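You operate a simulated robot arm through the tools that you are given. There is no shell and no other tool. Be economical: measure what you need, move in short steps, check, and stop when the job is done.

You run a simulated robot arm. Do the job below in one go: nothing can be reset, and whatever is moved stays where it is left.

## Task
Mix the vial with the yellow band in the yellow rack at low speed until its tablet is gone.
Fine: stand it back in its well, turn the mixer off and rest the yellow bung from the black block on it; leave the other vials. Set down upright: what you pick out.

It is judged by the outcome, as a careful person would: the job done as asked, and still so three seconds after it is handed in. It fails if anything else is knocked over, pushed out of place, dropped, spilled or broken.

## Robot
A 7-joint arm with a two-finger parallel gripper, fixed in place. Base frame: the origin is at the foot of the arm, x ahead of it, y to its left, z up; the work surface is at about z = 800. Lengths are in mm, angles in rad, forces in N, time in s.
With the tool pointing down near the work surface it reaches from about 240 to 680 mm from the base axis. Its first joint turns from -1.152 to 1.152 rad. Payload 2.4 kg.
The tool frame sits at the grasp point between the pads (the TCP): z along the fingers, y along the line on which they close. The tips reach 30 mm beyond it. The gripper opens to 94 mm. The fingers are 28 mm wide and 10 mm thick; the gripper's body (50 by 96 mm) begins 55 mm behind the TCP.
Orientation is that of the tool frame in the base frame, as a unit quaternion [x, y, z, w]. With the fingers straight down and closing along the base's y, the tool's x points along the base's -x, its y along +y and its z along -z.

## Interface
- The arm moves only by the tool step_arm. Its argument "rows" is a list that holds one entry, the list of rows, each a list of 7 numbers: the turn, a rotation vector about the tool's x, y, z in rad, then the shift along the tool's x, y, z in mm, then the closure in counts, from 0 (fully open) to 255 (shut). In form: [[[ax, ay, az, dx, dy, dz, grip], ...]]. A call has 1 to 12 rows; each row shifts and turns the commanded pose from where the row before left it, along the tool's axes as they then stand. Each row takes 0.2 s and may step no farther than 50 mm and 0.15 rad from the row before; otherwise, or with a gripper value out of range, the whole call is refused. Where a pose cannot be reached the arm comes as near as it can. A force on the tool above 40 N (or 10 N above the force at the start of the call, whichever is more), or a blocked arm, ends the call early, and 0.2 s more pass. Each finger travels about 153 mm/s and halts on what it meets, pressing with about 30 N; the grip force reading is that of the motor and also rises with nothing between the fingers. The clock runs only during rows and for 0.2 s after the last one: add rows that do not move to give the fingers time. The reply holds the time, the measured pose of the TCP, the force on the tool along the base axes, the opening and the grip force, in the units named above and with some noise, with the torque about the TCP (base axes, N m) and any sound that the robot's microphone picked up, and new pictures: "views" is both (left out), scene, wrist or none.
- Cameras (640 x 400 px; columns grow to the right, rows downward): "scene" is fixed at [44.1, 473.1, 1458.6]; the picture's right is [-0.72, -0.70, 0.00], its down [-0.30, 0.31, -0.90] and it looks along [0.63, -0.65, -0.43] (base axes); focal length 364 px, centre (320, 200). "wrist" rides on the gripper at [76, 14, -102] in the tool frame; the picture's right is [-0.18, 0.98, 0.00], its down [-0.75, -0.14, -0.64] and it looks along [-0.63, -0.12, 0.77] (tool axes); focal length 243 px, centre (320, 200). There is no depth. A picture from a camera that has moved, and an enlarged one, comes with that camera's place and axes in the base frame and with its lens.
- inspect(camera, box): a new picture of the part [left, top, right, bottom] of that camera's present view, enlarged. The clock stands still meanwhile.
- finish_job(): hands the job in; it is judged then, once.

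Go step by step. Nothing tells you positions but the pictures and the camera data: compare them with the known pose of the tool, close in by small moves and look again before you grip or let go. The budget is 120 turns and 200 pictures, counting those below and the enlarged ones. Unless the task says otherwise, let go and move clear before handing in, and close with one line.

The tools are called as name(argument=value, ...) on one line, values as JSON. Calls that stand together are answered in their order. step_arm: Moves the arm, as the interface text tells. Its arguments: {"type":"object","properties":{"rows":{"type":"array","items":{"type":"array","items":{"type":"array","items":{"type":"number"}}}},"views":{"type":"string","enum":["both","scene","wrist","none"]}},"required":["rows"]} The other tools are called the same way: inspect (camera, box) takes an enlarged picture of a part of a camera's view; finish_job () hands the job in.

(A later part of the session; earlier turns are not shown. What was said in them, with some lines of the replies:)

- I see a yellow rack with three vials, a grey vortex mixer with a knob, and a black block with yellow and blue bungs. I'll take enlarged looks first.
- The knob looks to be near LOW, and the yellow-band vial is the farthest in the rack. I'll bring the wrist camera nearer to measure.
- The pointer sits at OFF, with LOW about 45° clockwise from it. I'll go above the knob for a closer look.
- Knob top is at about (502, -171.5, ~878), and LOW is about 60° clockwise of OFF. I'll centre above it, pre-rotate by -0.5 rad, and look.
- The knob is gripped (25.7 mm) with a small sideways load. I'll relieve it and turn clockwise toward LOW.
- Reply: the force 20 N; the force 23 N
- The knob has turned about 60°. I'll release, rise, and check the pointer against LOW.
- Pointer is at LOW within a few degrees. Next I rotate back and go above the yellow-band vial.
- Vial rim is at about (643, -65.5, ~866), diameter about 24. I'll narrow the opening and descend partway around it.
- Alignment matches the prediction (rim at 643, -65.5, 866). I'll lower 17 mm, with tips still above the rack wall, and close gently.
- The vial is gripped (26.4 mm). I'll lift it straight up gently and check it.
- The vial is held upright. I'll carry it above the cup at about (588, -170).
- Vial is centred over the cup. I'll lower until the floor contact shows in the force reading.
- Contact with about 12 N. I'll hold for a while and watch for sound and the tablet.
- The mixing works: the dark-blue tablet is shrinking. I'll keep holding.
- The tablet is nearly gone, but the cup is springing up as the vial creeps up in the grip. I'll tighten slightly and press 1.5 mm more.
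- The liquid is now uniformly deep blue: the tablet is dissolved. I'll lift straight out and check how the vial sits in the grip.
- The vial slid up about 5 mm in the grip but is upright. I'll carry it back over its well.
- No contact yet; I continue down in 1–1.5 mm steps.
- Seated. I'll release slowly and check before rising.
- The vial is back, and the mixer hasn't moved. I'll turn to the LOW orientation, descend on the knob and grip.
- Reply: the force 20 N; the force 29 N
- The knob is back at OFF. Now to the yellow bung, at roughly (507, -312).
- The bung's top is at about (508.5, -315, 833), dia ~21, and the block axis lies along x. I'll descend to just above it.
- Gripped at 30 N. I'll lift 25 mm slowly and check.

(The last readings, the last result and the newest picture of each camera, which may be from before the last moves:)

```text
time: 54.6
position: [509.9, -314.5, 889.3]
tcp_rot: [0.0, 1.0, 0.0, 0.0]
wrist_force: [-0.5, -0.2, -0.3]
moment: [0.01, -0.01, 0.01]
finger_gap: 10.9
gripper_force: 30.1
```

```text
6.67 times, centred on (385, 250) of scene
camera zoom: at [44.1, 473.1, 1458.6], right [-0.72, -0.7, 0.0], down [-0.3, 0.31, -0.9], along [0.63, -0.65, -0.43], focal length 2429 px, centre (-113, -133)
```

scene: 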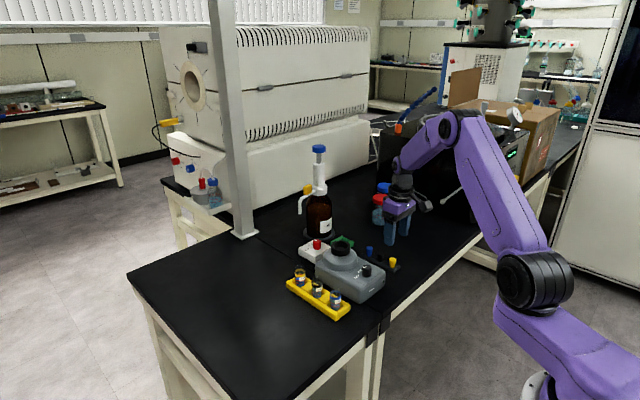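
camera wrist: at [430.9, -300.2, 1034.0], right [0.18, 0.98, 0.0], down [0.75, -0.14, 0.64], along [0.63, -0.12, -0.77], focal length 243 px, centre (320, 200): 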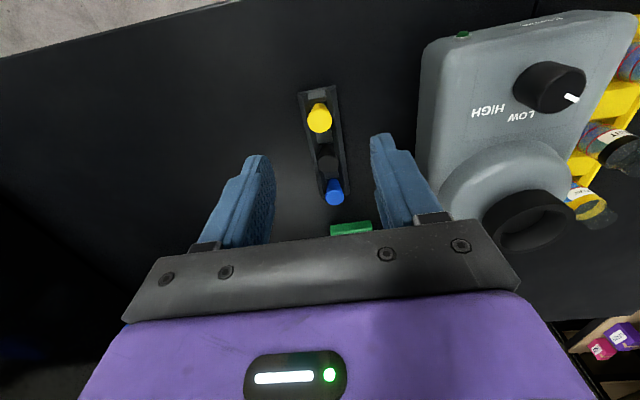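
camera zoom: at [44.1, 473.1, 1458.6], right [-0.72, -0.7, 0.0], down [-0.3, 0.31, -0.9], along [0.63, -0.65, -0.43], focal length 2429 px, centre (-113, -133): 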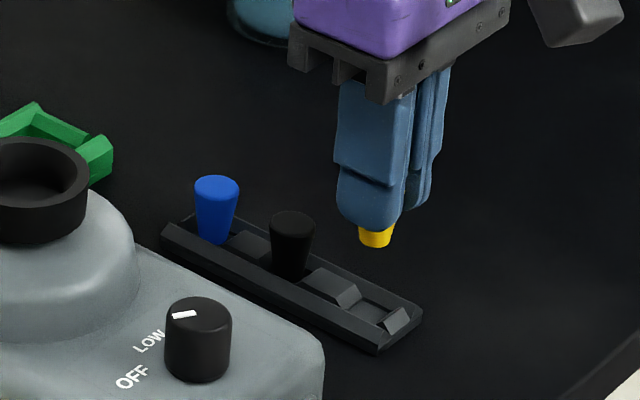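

The bung is held upright. I'll raise it and carry it over to the vial.

step_arm(rows=[[[0, 0, 0, 0, 0, -30, 235], [0, 0, 0, 0, 0, -40, 235], [0, 0, 0, 0, 0, -30, 235], [0, 0, 0, -13, 26, 0, 235], [0, 0, 0, -20, 38, 0, 235], [0, 0, 0, -20, 38, 0, 235], [0, 0, 0, -20, 38, 0, 235], [0, 0, 0, -20, 38, 0, 235], [0, 0, 0, -20, 38, 0, 235], [0, 0, 0, -17.5, 34.5, 0, 235], [0, 0, 0, 0, 0, 25, 235], [0, 0, 0, 0, 0, 0, 235]]])

inspect(camera="wrist", box=[220, 60, 420, 185])

inspect(camera="scene", box=[270, 220, 350, 300])

```text
time: 57.2
position: [640.2, -64.3, 964.0]
tcp_rot: [0.001, 1.0, 0.0, 0.0]
wrist_force: [-0.1, 0.4, -0.1]
moment: [0.0, 0.02, 0.02]
finger_gap: 11.1
gripper_force: 29.8
camera wrist: at [563.5, -51.2, 1066.2], right [0.18, 0.98, 0.0], down [0.75, -0.14, 0.64], along [0.63, -0.12, -0.77], focal length 243 px, centre (320, 200)
```

scene: 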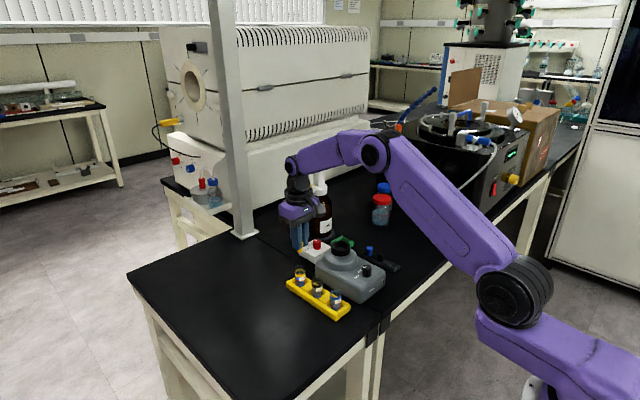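
wrist: 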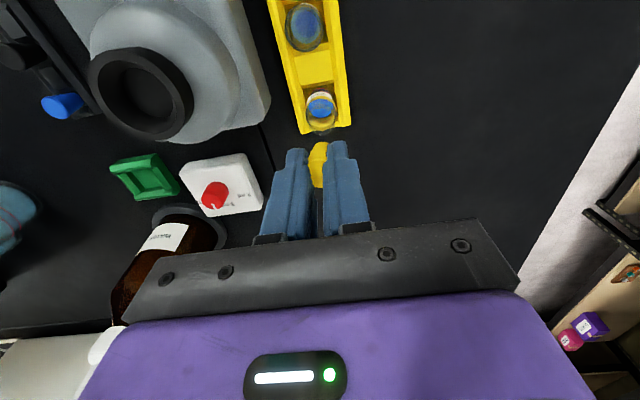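

```text
3.20 times, centred on (320, 122) of wrist
camera zoom: at [563.5, -51.2, 1066.2], right [0.18, 0.98, 0.0], down [0.75, -0.14, 0.64], along [0.63, -0.12, -0.77], focal length 776 px, centre (320, 448)
```

zoom: 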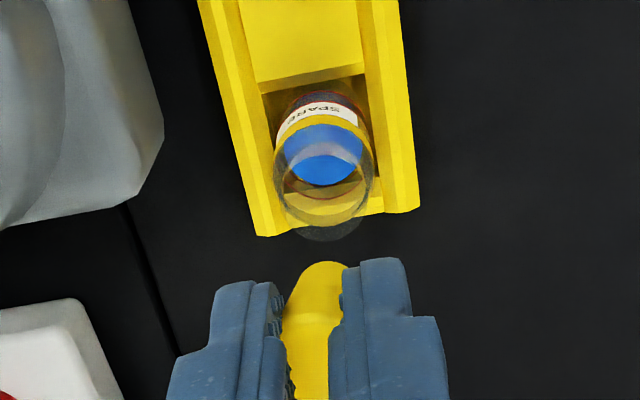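

```text
5.00 times, centred on (310, 260) of scene
camera zoom: at [44.1, 473.1, 1458.6], right [-0.72, -0.7, 0.0], down [-0.3, 0.31, -0.9], along [0.63, -0.65, -0.43], focal length 1822 px, centre (370, -100)
```

zoom: 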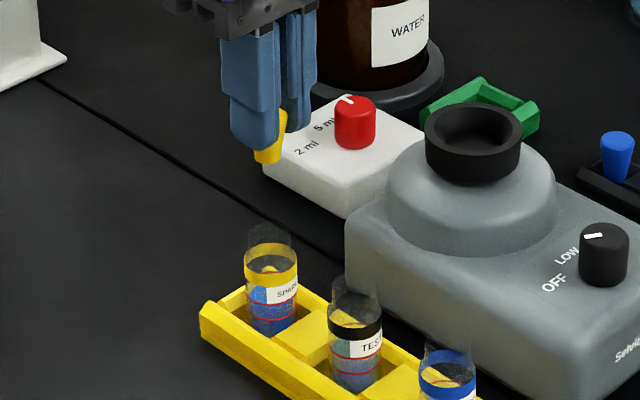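

The bung is nearly over the rim; I'll shift +2 mm in x, lower to about 15 mm above the rim, and look.

step_arm(rows=[[[0, 0, 0, -2, 0, 15, 235], [0, 0, 0, 0, 0, 15, 235], [0, 0, 0, 0, 0, 8, 235], [0, 0, 0, 0, 0, 0, 235]]], views="none")

inspect(camera="wrist", box=[260, 80, 380, 160])

inspect(camera="scene", box=[280, 235, 330, 285])

```text
time: 58.2
position: [642.4, -65.3, 924.8]
tcp_rot: [-0.001, 1.0, 0.0, 0.0]
wrist_force: [0.2, -0.6, -0.6]
moment: [0.0, -0.01, 0.02]
finger_gap: 11.3
gripper_force: 29.5
```

```text
5.00 times, centred on (320, 120) of wrist
camera zoom: at [564.8, -50.7, 1027.8], right [0.18, 0.98, 0.0], down [0.75, -0.14, 0.64], along [0.63, -0.12, -0.77], focal length 1213 px, centre (320, 600)
```

zoom: 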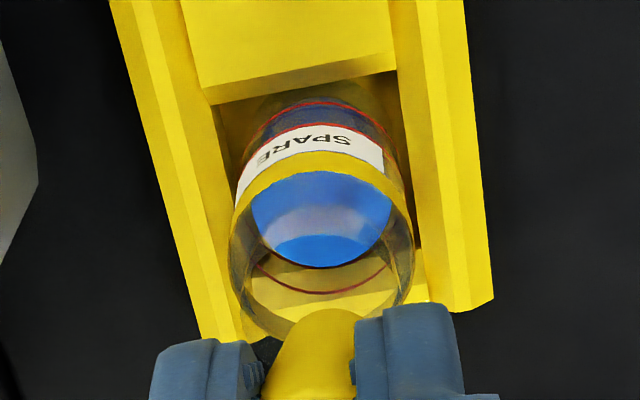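

```text
8.00 times, centred on (305, 260) of scene
camera zoom: at [44.1, 473.1, 1458.6], right [-0.72, -0.7, 0.0], down [-0.3, 0.31, -0.9], along [0.63, -0.65, -0.43], focal length 2914 px, centre (440, -280)
```

zoom: 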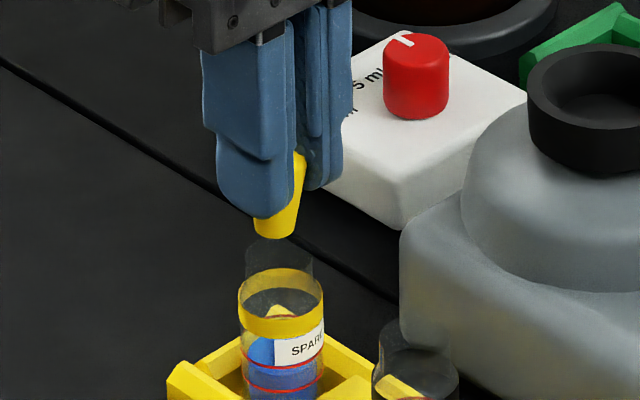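

The vial has a narrower neck, with its rim ~7 mm below the bung. I'll correct x by -1.5 mm and lower to the rim.

step_arm(rows=[[[0, 0, 0, 1.5, 0, 0, 235], [0, 0, 0, 0, 0, 4, 235], [0, 0, 0, 0, 0, 0, 235]]], views="none")

inspect(camera="scene", box=[285, 240, 320, 275])

inspect(camera="wrist", box=[270, 110, 370, 180])

```text
time: 59.0
position: [639.6, -65.2, 922.8]
tcp_rot: [0.0, 1.0, 0.0, 0.001]
wrist_force: [0.3, 0.2, 0.1]
moment: [0.01, 0.01, -0.01]
finger_gap: 11.2
gripper_force: 30.2
```

```text
11.43 times, centred on (302, 258) of scene
camera zoom: at [44.1, 473.1, 1458.6], right [-0.72, -0.7, 0.0], down [-0.3, 0.31, -0.9], along [0.63, -0.65, -0.43], focal length 4163 px, centre (520, -457)
```

zoom: 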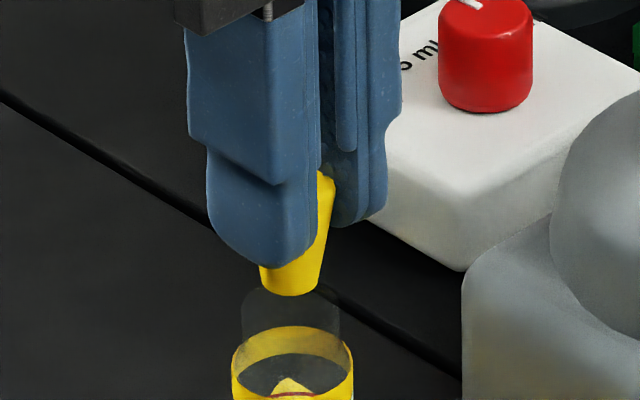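

```text
5.71 times, centred on (320, 145) of wrist
camera zoom: at [563.5, -51.3, 1024.6], right [0.18, 0.98, 0.0], down [0.75, -0.14, 0.64], along [0.63, -0.12, -0.77], focal length 1386 px, centre (320, 514)
```

zoom: 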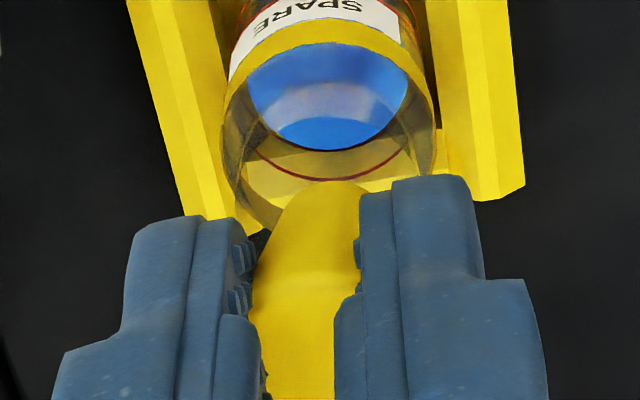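

step_arm(rows=[[[0, 0, 0, 0, 0, 2, 235], [0, 0, 0, 0, 0, 2, 235], [0, 0, 0, 0, 0, 2, 235], [0, 0, 0, 0, 0, 0, 235]]], views="none")

inspect(camera="scene", box=[285, 240, 320, 275])

inspect(camera="wrist", box=[270, 110, 370, 180])

```text
time: 60.0
position: [640.6, -64.7, 916.8]
tcp_rot: [0.0, 1.0, 0.0, -0.001]
wrist_force: [0.5, 1.0, 0.1]
moment: [0.02, 0.0, 0.02]
finger_gap: 11.0
gripper_force: 29.8
```

```text
11.43 times, centred on (302, 258) of scene
camera zoom: at [44.1, 473.1, 1458.6], right [-0.72, -0.7, 0.0], down [-0.3, 0.31, -0.9], along [0.63, -0.65, -0.43], focal length 4163 px, centre (520, -457)
```

zoom: 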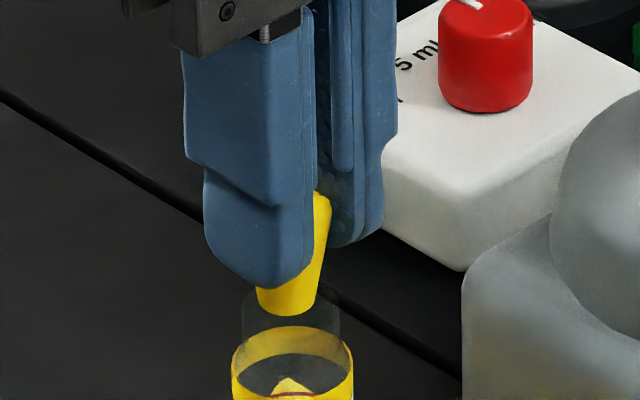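

```text
5.71 times, centred on (320, 145) of wrist
camera zoom: at [564.3, -50.8, 1018.7], right [0.18, 0.98, 0.0], down [0.75, -0.14, 0.64], along [0.63, -0.12, -0.77], focal length 1386 px, centre (320, 514)
```

zoom: 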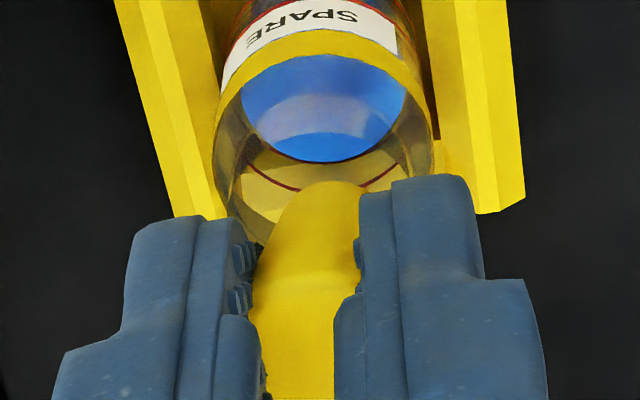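

step_arm(rows=[[[0, 0, 0, 0, 0, 1.5, 235], [0, 0, 0, 0, 0, 1.5, 235], [0, 0, 0, 0, 0, 0, 235]]], views="none")

inspect(camera="scene", box=[285, 240, 320, 275])

```text
time: 60.8
position: [641.3, -64.4, 913.3]
tcp_rot: [0.001, 1.0, 0.0, 0.0]
wrist_force: [-0.2, 0.1, -0.1]
moment: [0.04, -0.01, 0.02]
finger_gap: 11.4
gripper_force: 29.9
```

```text
11.43 times, centred on (302, 258) of scene
camera zoom: at [44.1, 473.1, 1458.6], right [-0.72, -0.7, 0.0], down [-0.3, 0.31, -0.9], along [0.63, -0.65, -0.43], focal length 4163 px, centre (520, -457)
```

zoom: 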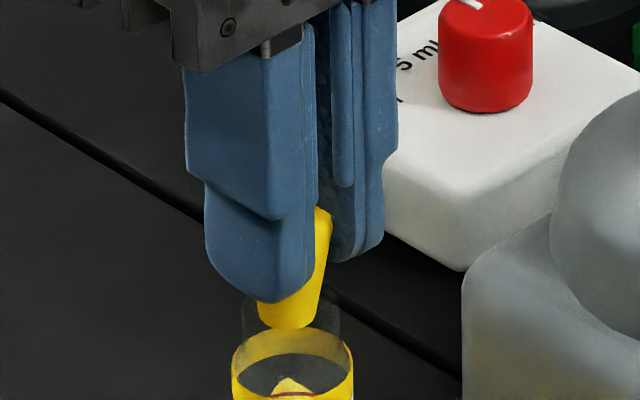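

step_arm(rows=[[[0, 0, 0, 0, 0, 1.5, 235], [0, 0, 0, 0, 0, 1.5, 235], [0, 0, 0, 0, 0, 0, 235]]], views="none")

inspect(camera="scene", box=[285, 240, 320, 275])

inspect(camera="wrist", box=[270, 110, 370, 180])

```text
time: 61.6
position: [641.2, -66.0, 910.2]
tcp_rot: [0.0, 1.0, -0.001, 0.0]
wrist_force: [0.0, -0.8, -0.1]
moment: [0.04, 0.03, -0.01]
finger_gap: 13.4
gripper_force: 30.3
```

```text
11.43 times, centred on (302, 258) of scene
camera zoom: at [44.1, 473.1, 1458.6], right [-0.72, -0.7, 0.0], down [-0.3, 0.31, -0.9], along [0.63, -0.65, -0.43], focal length 4163 px, centre (520, -457)
```

zoom: 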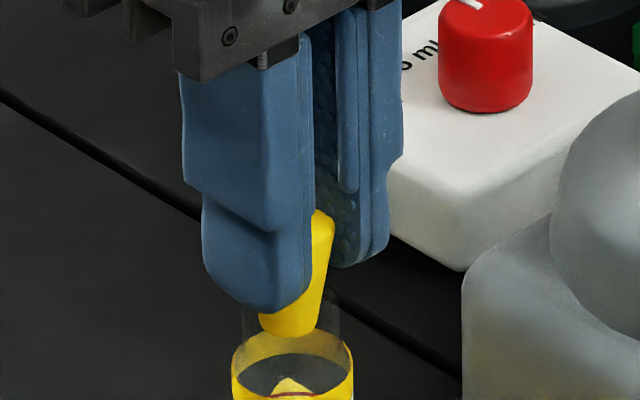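

```text
5.71 times, centred on (320, 145) of wrist
camera zoom: at [564.1, -51.1, 1012.4], right [0.18, 0.98, 0.0], down [0.75, -0.14, 0.64], along [0.63, -0.12, -0.77], focal length 1386 px, centre (320, 514)
```

zoom: 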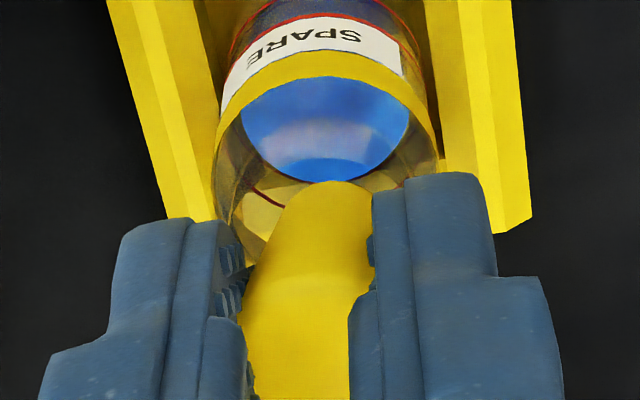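

inspect(camera="wrist", box=[260, 100, 380, 240])

step_arm(rows=[[[0, 0, 0, 0, 0, 0, 235]]], views="none")

```text
2.86 times, centred on (320, 170) of wrist
camera zoom: at [564.1, -51.1, 1012.4], right [0.18, 0.98, 0.0], down [0.75, -0.14, 0.64], along [0.63, -0.12, -0.77], focal length 693 px, centre (320, 286)
```

zoom: 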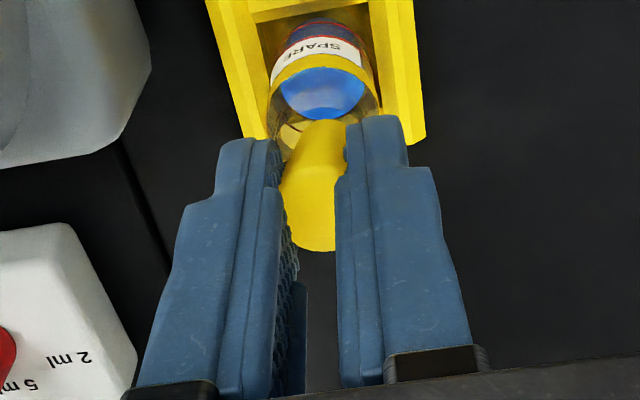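

```text
time: 62.0
position: [640.9, -65.6, 911.2]
tcp_rot: [0.0, 1.0, 0.0, 0.001]
wrist_force: [0.2, -0.2, -0.7]
moment: [-0.01, -0.03, 0.0]
finger_gap: 14.3
gripper_force: 29.8
```

inspect(camera="scene", box=[285, 240, 320, 275])

inspect(camera="wrist", box=[270, 110, 370, 180])

```text
11.43 times, centred on (302, 258) of scene
camera zoom: at [44.1, 473.1, 1458.6], right [-0.72, -0.7, 0.0], down [-0.3, 0.31, -0.9], along [0.63, -0.65, -0.43], focal length 4163 px, centre (520, -457)
```

zoom: 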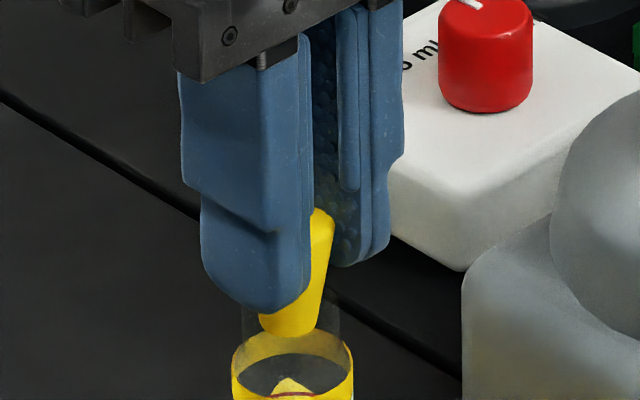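

```text
5.71 times, centred on (320, 145) of wrist
camera zoom: at [564.1, -51.0, 1012.5], right [0.18, 0.98, 0.0], down [0.75, -0.14, 0.64], along [0.63, -0.12, -0.77], focal length 1386 px, centre (320, 514)
```

zoom: 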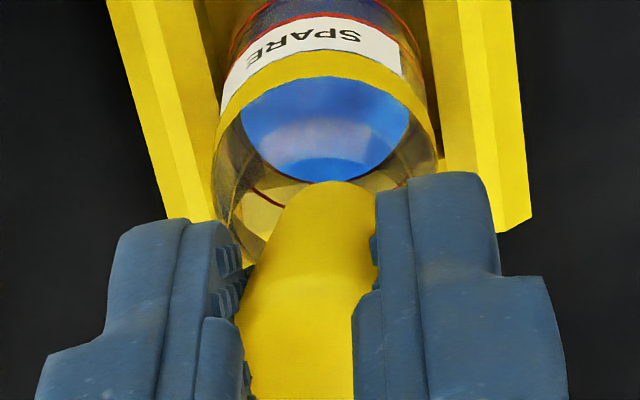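

step_arm(rows=[[[0, 0, 0, 0, 0, 1, 235], [0, 0, 0, 0, 0, 0, 235]]], views="none")

step_arm(rows=[[[0, 0, 0, 0, 0, 1, 235], [0, 0, 0, 0, 0, 0, 235]]], views="none")

inspect(camera="scene", box=[285, 240, 320, 275])

inspect(camera="wrist", box=[270, 110, 370, 180])

```text
time: 62.6
position: [641.3, -64.1, 909.4]
tcp_rot: [0.0, 1.0, 0.0, 0.0]
wrist_force: [-0.1, 0.6, 0.9]
moment: [-0.01, 0.0, 0.0]
finger_gap: 14.1
gripper_force: 29.6
```

```text
time: 63.2
position: [642.7, -64.2, 908.2]
tcp_rot: [0.0, 1.0, 0.0, 0.0]
wrist_force: [0.0, -0.5, 0.1]
moment: [0.0, 0.02, -0.01]
finger_gap: 14.3
gripper_force: 30.2
```

```text
11.43 times, centred on (302, 258) of scene
camera zoom: at [44.1, 473.1, 1458.6], right [-0.72, -0.7, 0.0], down [-0.3, 0.31, -0.9], along [0.63, -0.65, -0.43], focal length 4163 px, centre (520, -457)
```

zoom: 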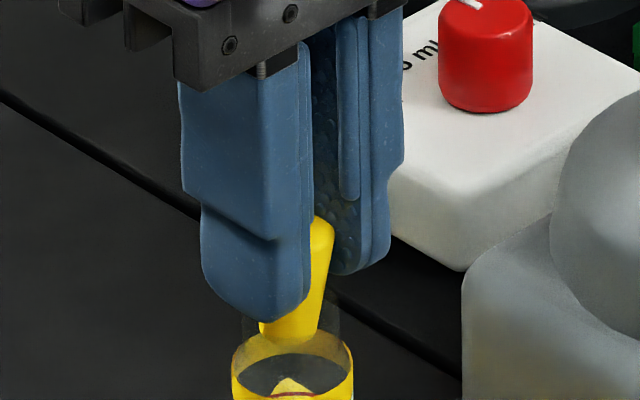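

```text
5.71 times, centred on (320, 145) of wrist
camera zoom: at [564.0, -50.8, 1010.3], right [0.18, 0.98, 0.0], down [0.75, -0.14, 0.64], along [0.63, -0.12, -0.77], focal length 1386 px, centre (320, 514)
```

zoom: 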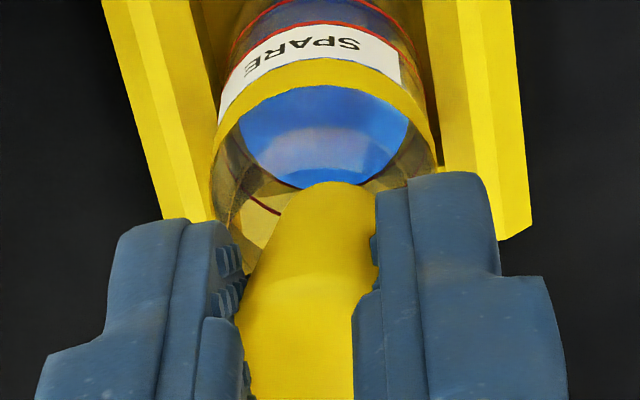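

step_arm(rows=[[[0, 0, 0, 0, 0, 1, 235], [0, 0, 0, 0, 0, 1, 235], [0, 0, 0, 0, 0, 0, 235]]], views="none")

inspect(camera="scene", box=[285, 240, 320, 275])

```text
time: 64.0
position: [641.4, -65.1, 908.0]
tcp_rot: [0.001, 1.0, 0.0, 0.001]
wrist_force: [-0.5, -0.6, 9.6]
moment: [-0.04, 0.03, 0.01]
finger_gap: 13.8
gripper_force: 30.3
```

```text
11.43 times, centred on (302, 258) of scene
camera zoom: at [43.9, 473.1, 1458.6], right [-0.72, -0.7, 0.0], down [-0.3, 0.31, -0.9], along [0.63, -0.65, -0.43], focal length 4163 px, centre (520, -457)
```

zoom: 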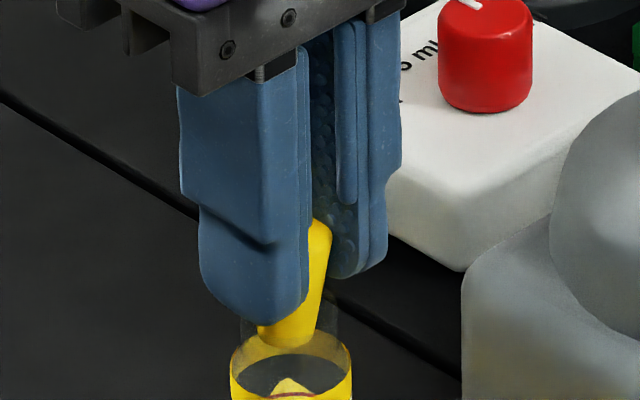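

Contact at ~10 N: the bung is seated in the neck. I'll open slowly and watch.

step_arm(rows=[[[0, 0, 0, 0, 0, -0.5, 225], [0, 0, 0, 0, 0, 0, 212], [0, 0, 0, 0, 0, 0, 200], [0, 0, 0, 0, 0, 0, 190]]], views="none")

inspect(camera="scene", box=[285, 240, 320, 275])

inspect(camera="wrist", box=[260, 100, 380, 240])

```text
time: 65.0
position: [641.3, -63.8, 906.5]
tcp_rot: [0.0, 1.0, 0.0, 0.0]
wrist_force: [0.4, 0.2, -0.2]
moment: [0.03, -0.01, 0.01]
finger_gap: 24.0
gripper_force: 0.0
```

```text
11.43 times, centred on (302, 258) of scene
camera zoom: at [44.1, 473.1, 1458.6], right [-0.72, -0.7, 0.0], down [-0.3, 0.31, -0.9], along [0.63, -0.65, -0.43], focal length 4163 px, centre (520, -457)
```

zoom: 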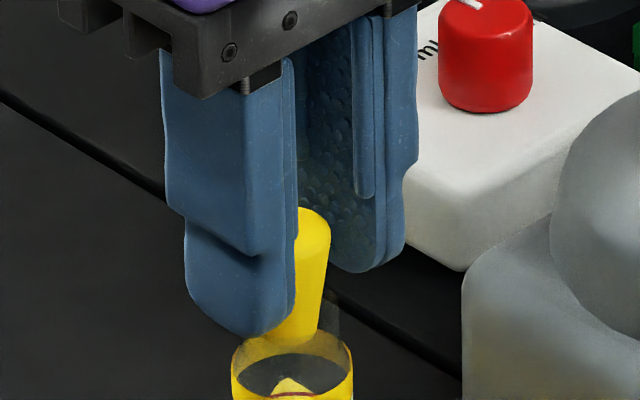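

```text
2.86 times, centred on (320, 170) of wrist
camera zoom: at [563.9, -50.6, 1008.7], right [0.18, 0.98, 0.0], down [0.75, -0.14, 0.64], along [0.63, -0.12, -0.77], focal length 693 px, centre (320, 286)
```

zoom: 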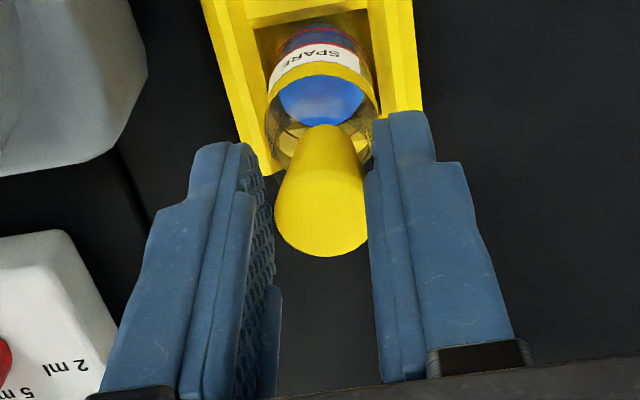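

The bung stands in the neck on its own. I'll open wider and rise clear.

step_arm(rows=[[[0, 0, 0, 0, 0, 0, 170], [0, 0, 0, 0, 0, 0, 145], [0, 0, 0, 0, 0, 0, 125], [0, 0, 0, 0, 0, -15, 125], [0, 0, 0, 0, 0, -30, 125], [0, 0, 0, 0, 0, -40, 125], [0, 0, 0, 0, 0, -20, 125], [0, 0, 0, 0, 0, 0, 125]]])

inspect(camera="scene", box=[270, 220, 410, 320])

inspect(camera="scene", box=[280, 245, 330, 290])

inspect(camera="wrist", box=[220, 40, 420, 165])

```text
time: 66.8
position: [643.0, -65.0, 1011.0]
tcp_rot: [0.0, 1.0, 0.001, -0.001]
wrist_force: [-0.3, -0.1, -0.5]
moment: [0.0, 0.03, 0.04]
finger_gap: 48.1
gripper_force: 0.1
camera wrist: at [565.3, -50.3, 1113.2], right [0.18, 0.98, 0.0], down [0.75, -0.14, 0.64], along [0.63, -0.12, -0.77], focal length 243 px, centre (320, 200)
```

scene: 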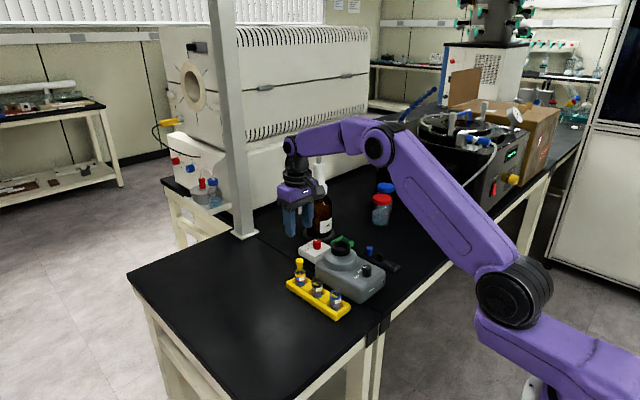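
wrist: 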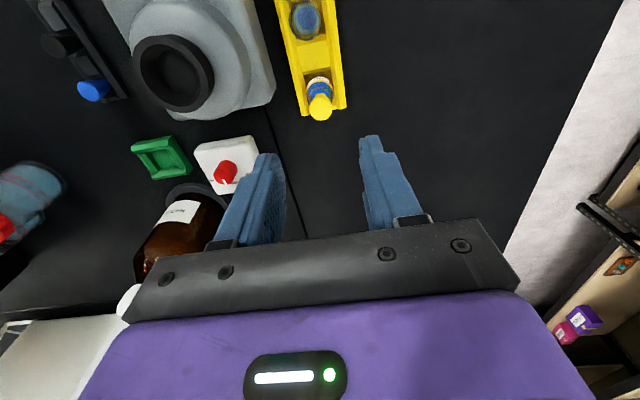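

```text
4.00 times, centred on (340, 270) of scene
camera zoom: at [44.1, 473.1, 1458.6], right [-0.72, -0.7, 0.0], down [-0.3, 0.31, -0.9], along [0.63, -0.65, -0.43], focal length 1457 px, centre (240, -80)
```

zoom: 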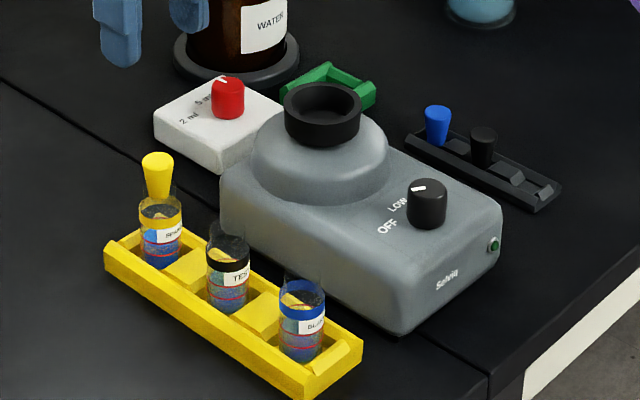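

```text
8.89 times, centred on (305, 268) of scene
camera zoom: at [44.1, 473.1, 1458.6], right [-0.72, -0.7, 0.0], down [-0.3, 0.31, -0.9], along [0.63, -0.65, -0.43], focal length 3238 px, centre (453, -400)
```

zoom: 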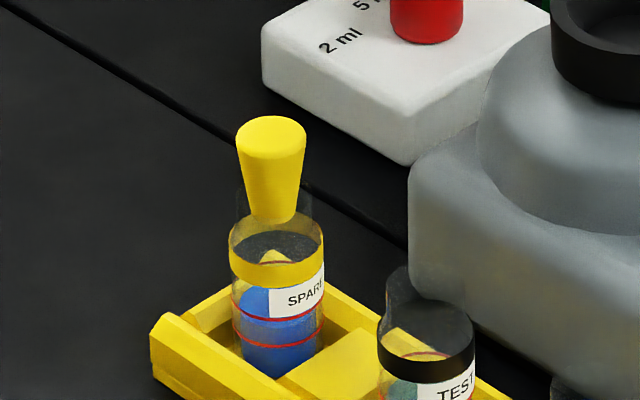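

```text
3.20 times, centred on (320, 102) of wrist
camera zoom: at [565.3, -50.3, 1113.2], right [0.18, 0.98, 0.0], down [0.75, -0.14, 0.64], along [0.63, -0.12, -0.77], focal length 776 px, centre (320, 512)
```

zoom: 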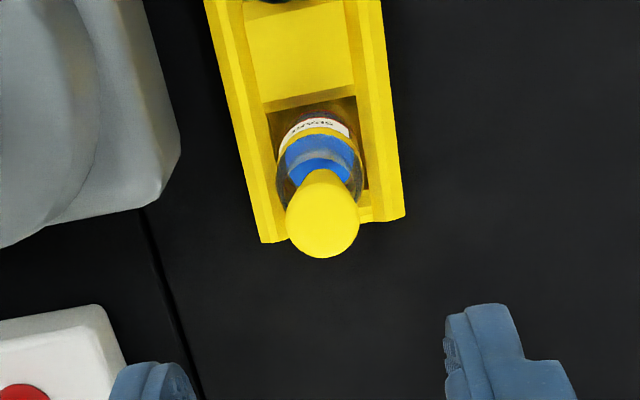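

The bung rests in the neck, the mixer is OFF and everything else is in place. One last stability check over a couple of seconds.

step_arm(rows=[[[0, 0, 0, 0, 0, -10, 125], [0, 0, 0, 0, 0, 0, 125], [0, 0, 0, 0, 0, 0, 125], [0, 0, 0, 0, 0, 0, 125], [0, 0, 0, 0, 0, 0, 125], [0, 0, 0, 0, 0, 0, 125], [0, 0, 0, 0, 0, 0, 125], [0, 0, 0, 0, 0, 0, 125], [0, 0, 0, 0, 0, 0, 125], [0, 0, 0, 0, 0, 0, 125]]], views="none")

inspect(camera="scene", box=[280, 245, 330, 290])

```text
time: 69.0
position: [642.9, -65.1, 1020.5]
tcp_rot: [-0.001, 1.0, 0.0, 0.0]
wrist_force: [0.4, 0.5, -0.2]
moment: [-0.02, 0.0, -0.03]
finger_gap: 48.0
gripper_force: 0.1
```

```text
8.89 times, centred on (305, 268) of scene
camera zoom: at [44.1, 473.1, 1458.6], right [-0.72, -0.7, 0.0], down [-0.3, 0.31, -0.9], along [0.63, -0.65, -0.43], focal length 3238 px, centre (453, -400)
```

zoom: 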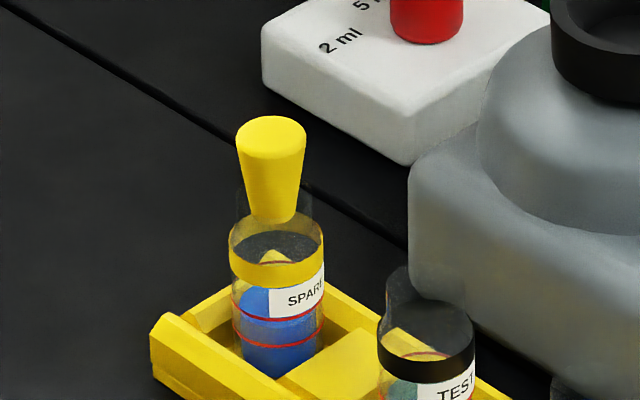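

Nothing has moved, so I'm handing in the job.

finish_job()

```text
The job is handed in.
```

The yellow-band vial was mixed at LOW until its tablet dissolved and is back upright in its well with the yellow bung resting in its neck; the mixer is off and the other vials were left alone.
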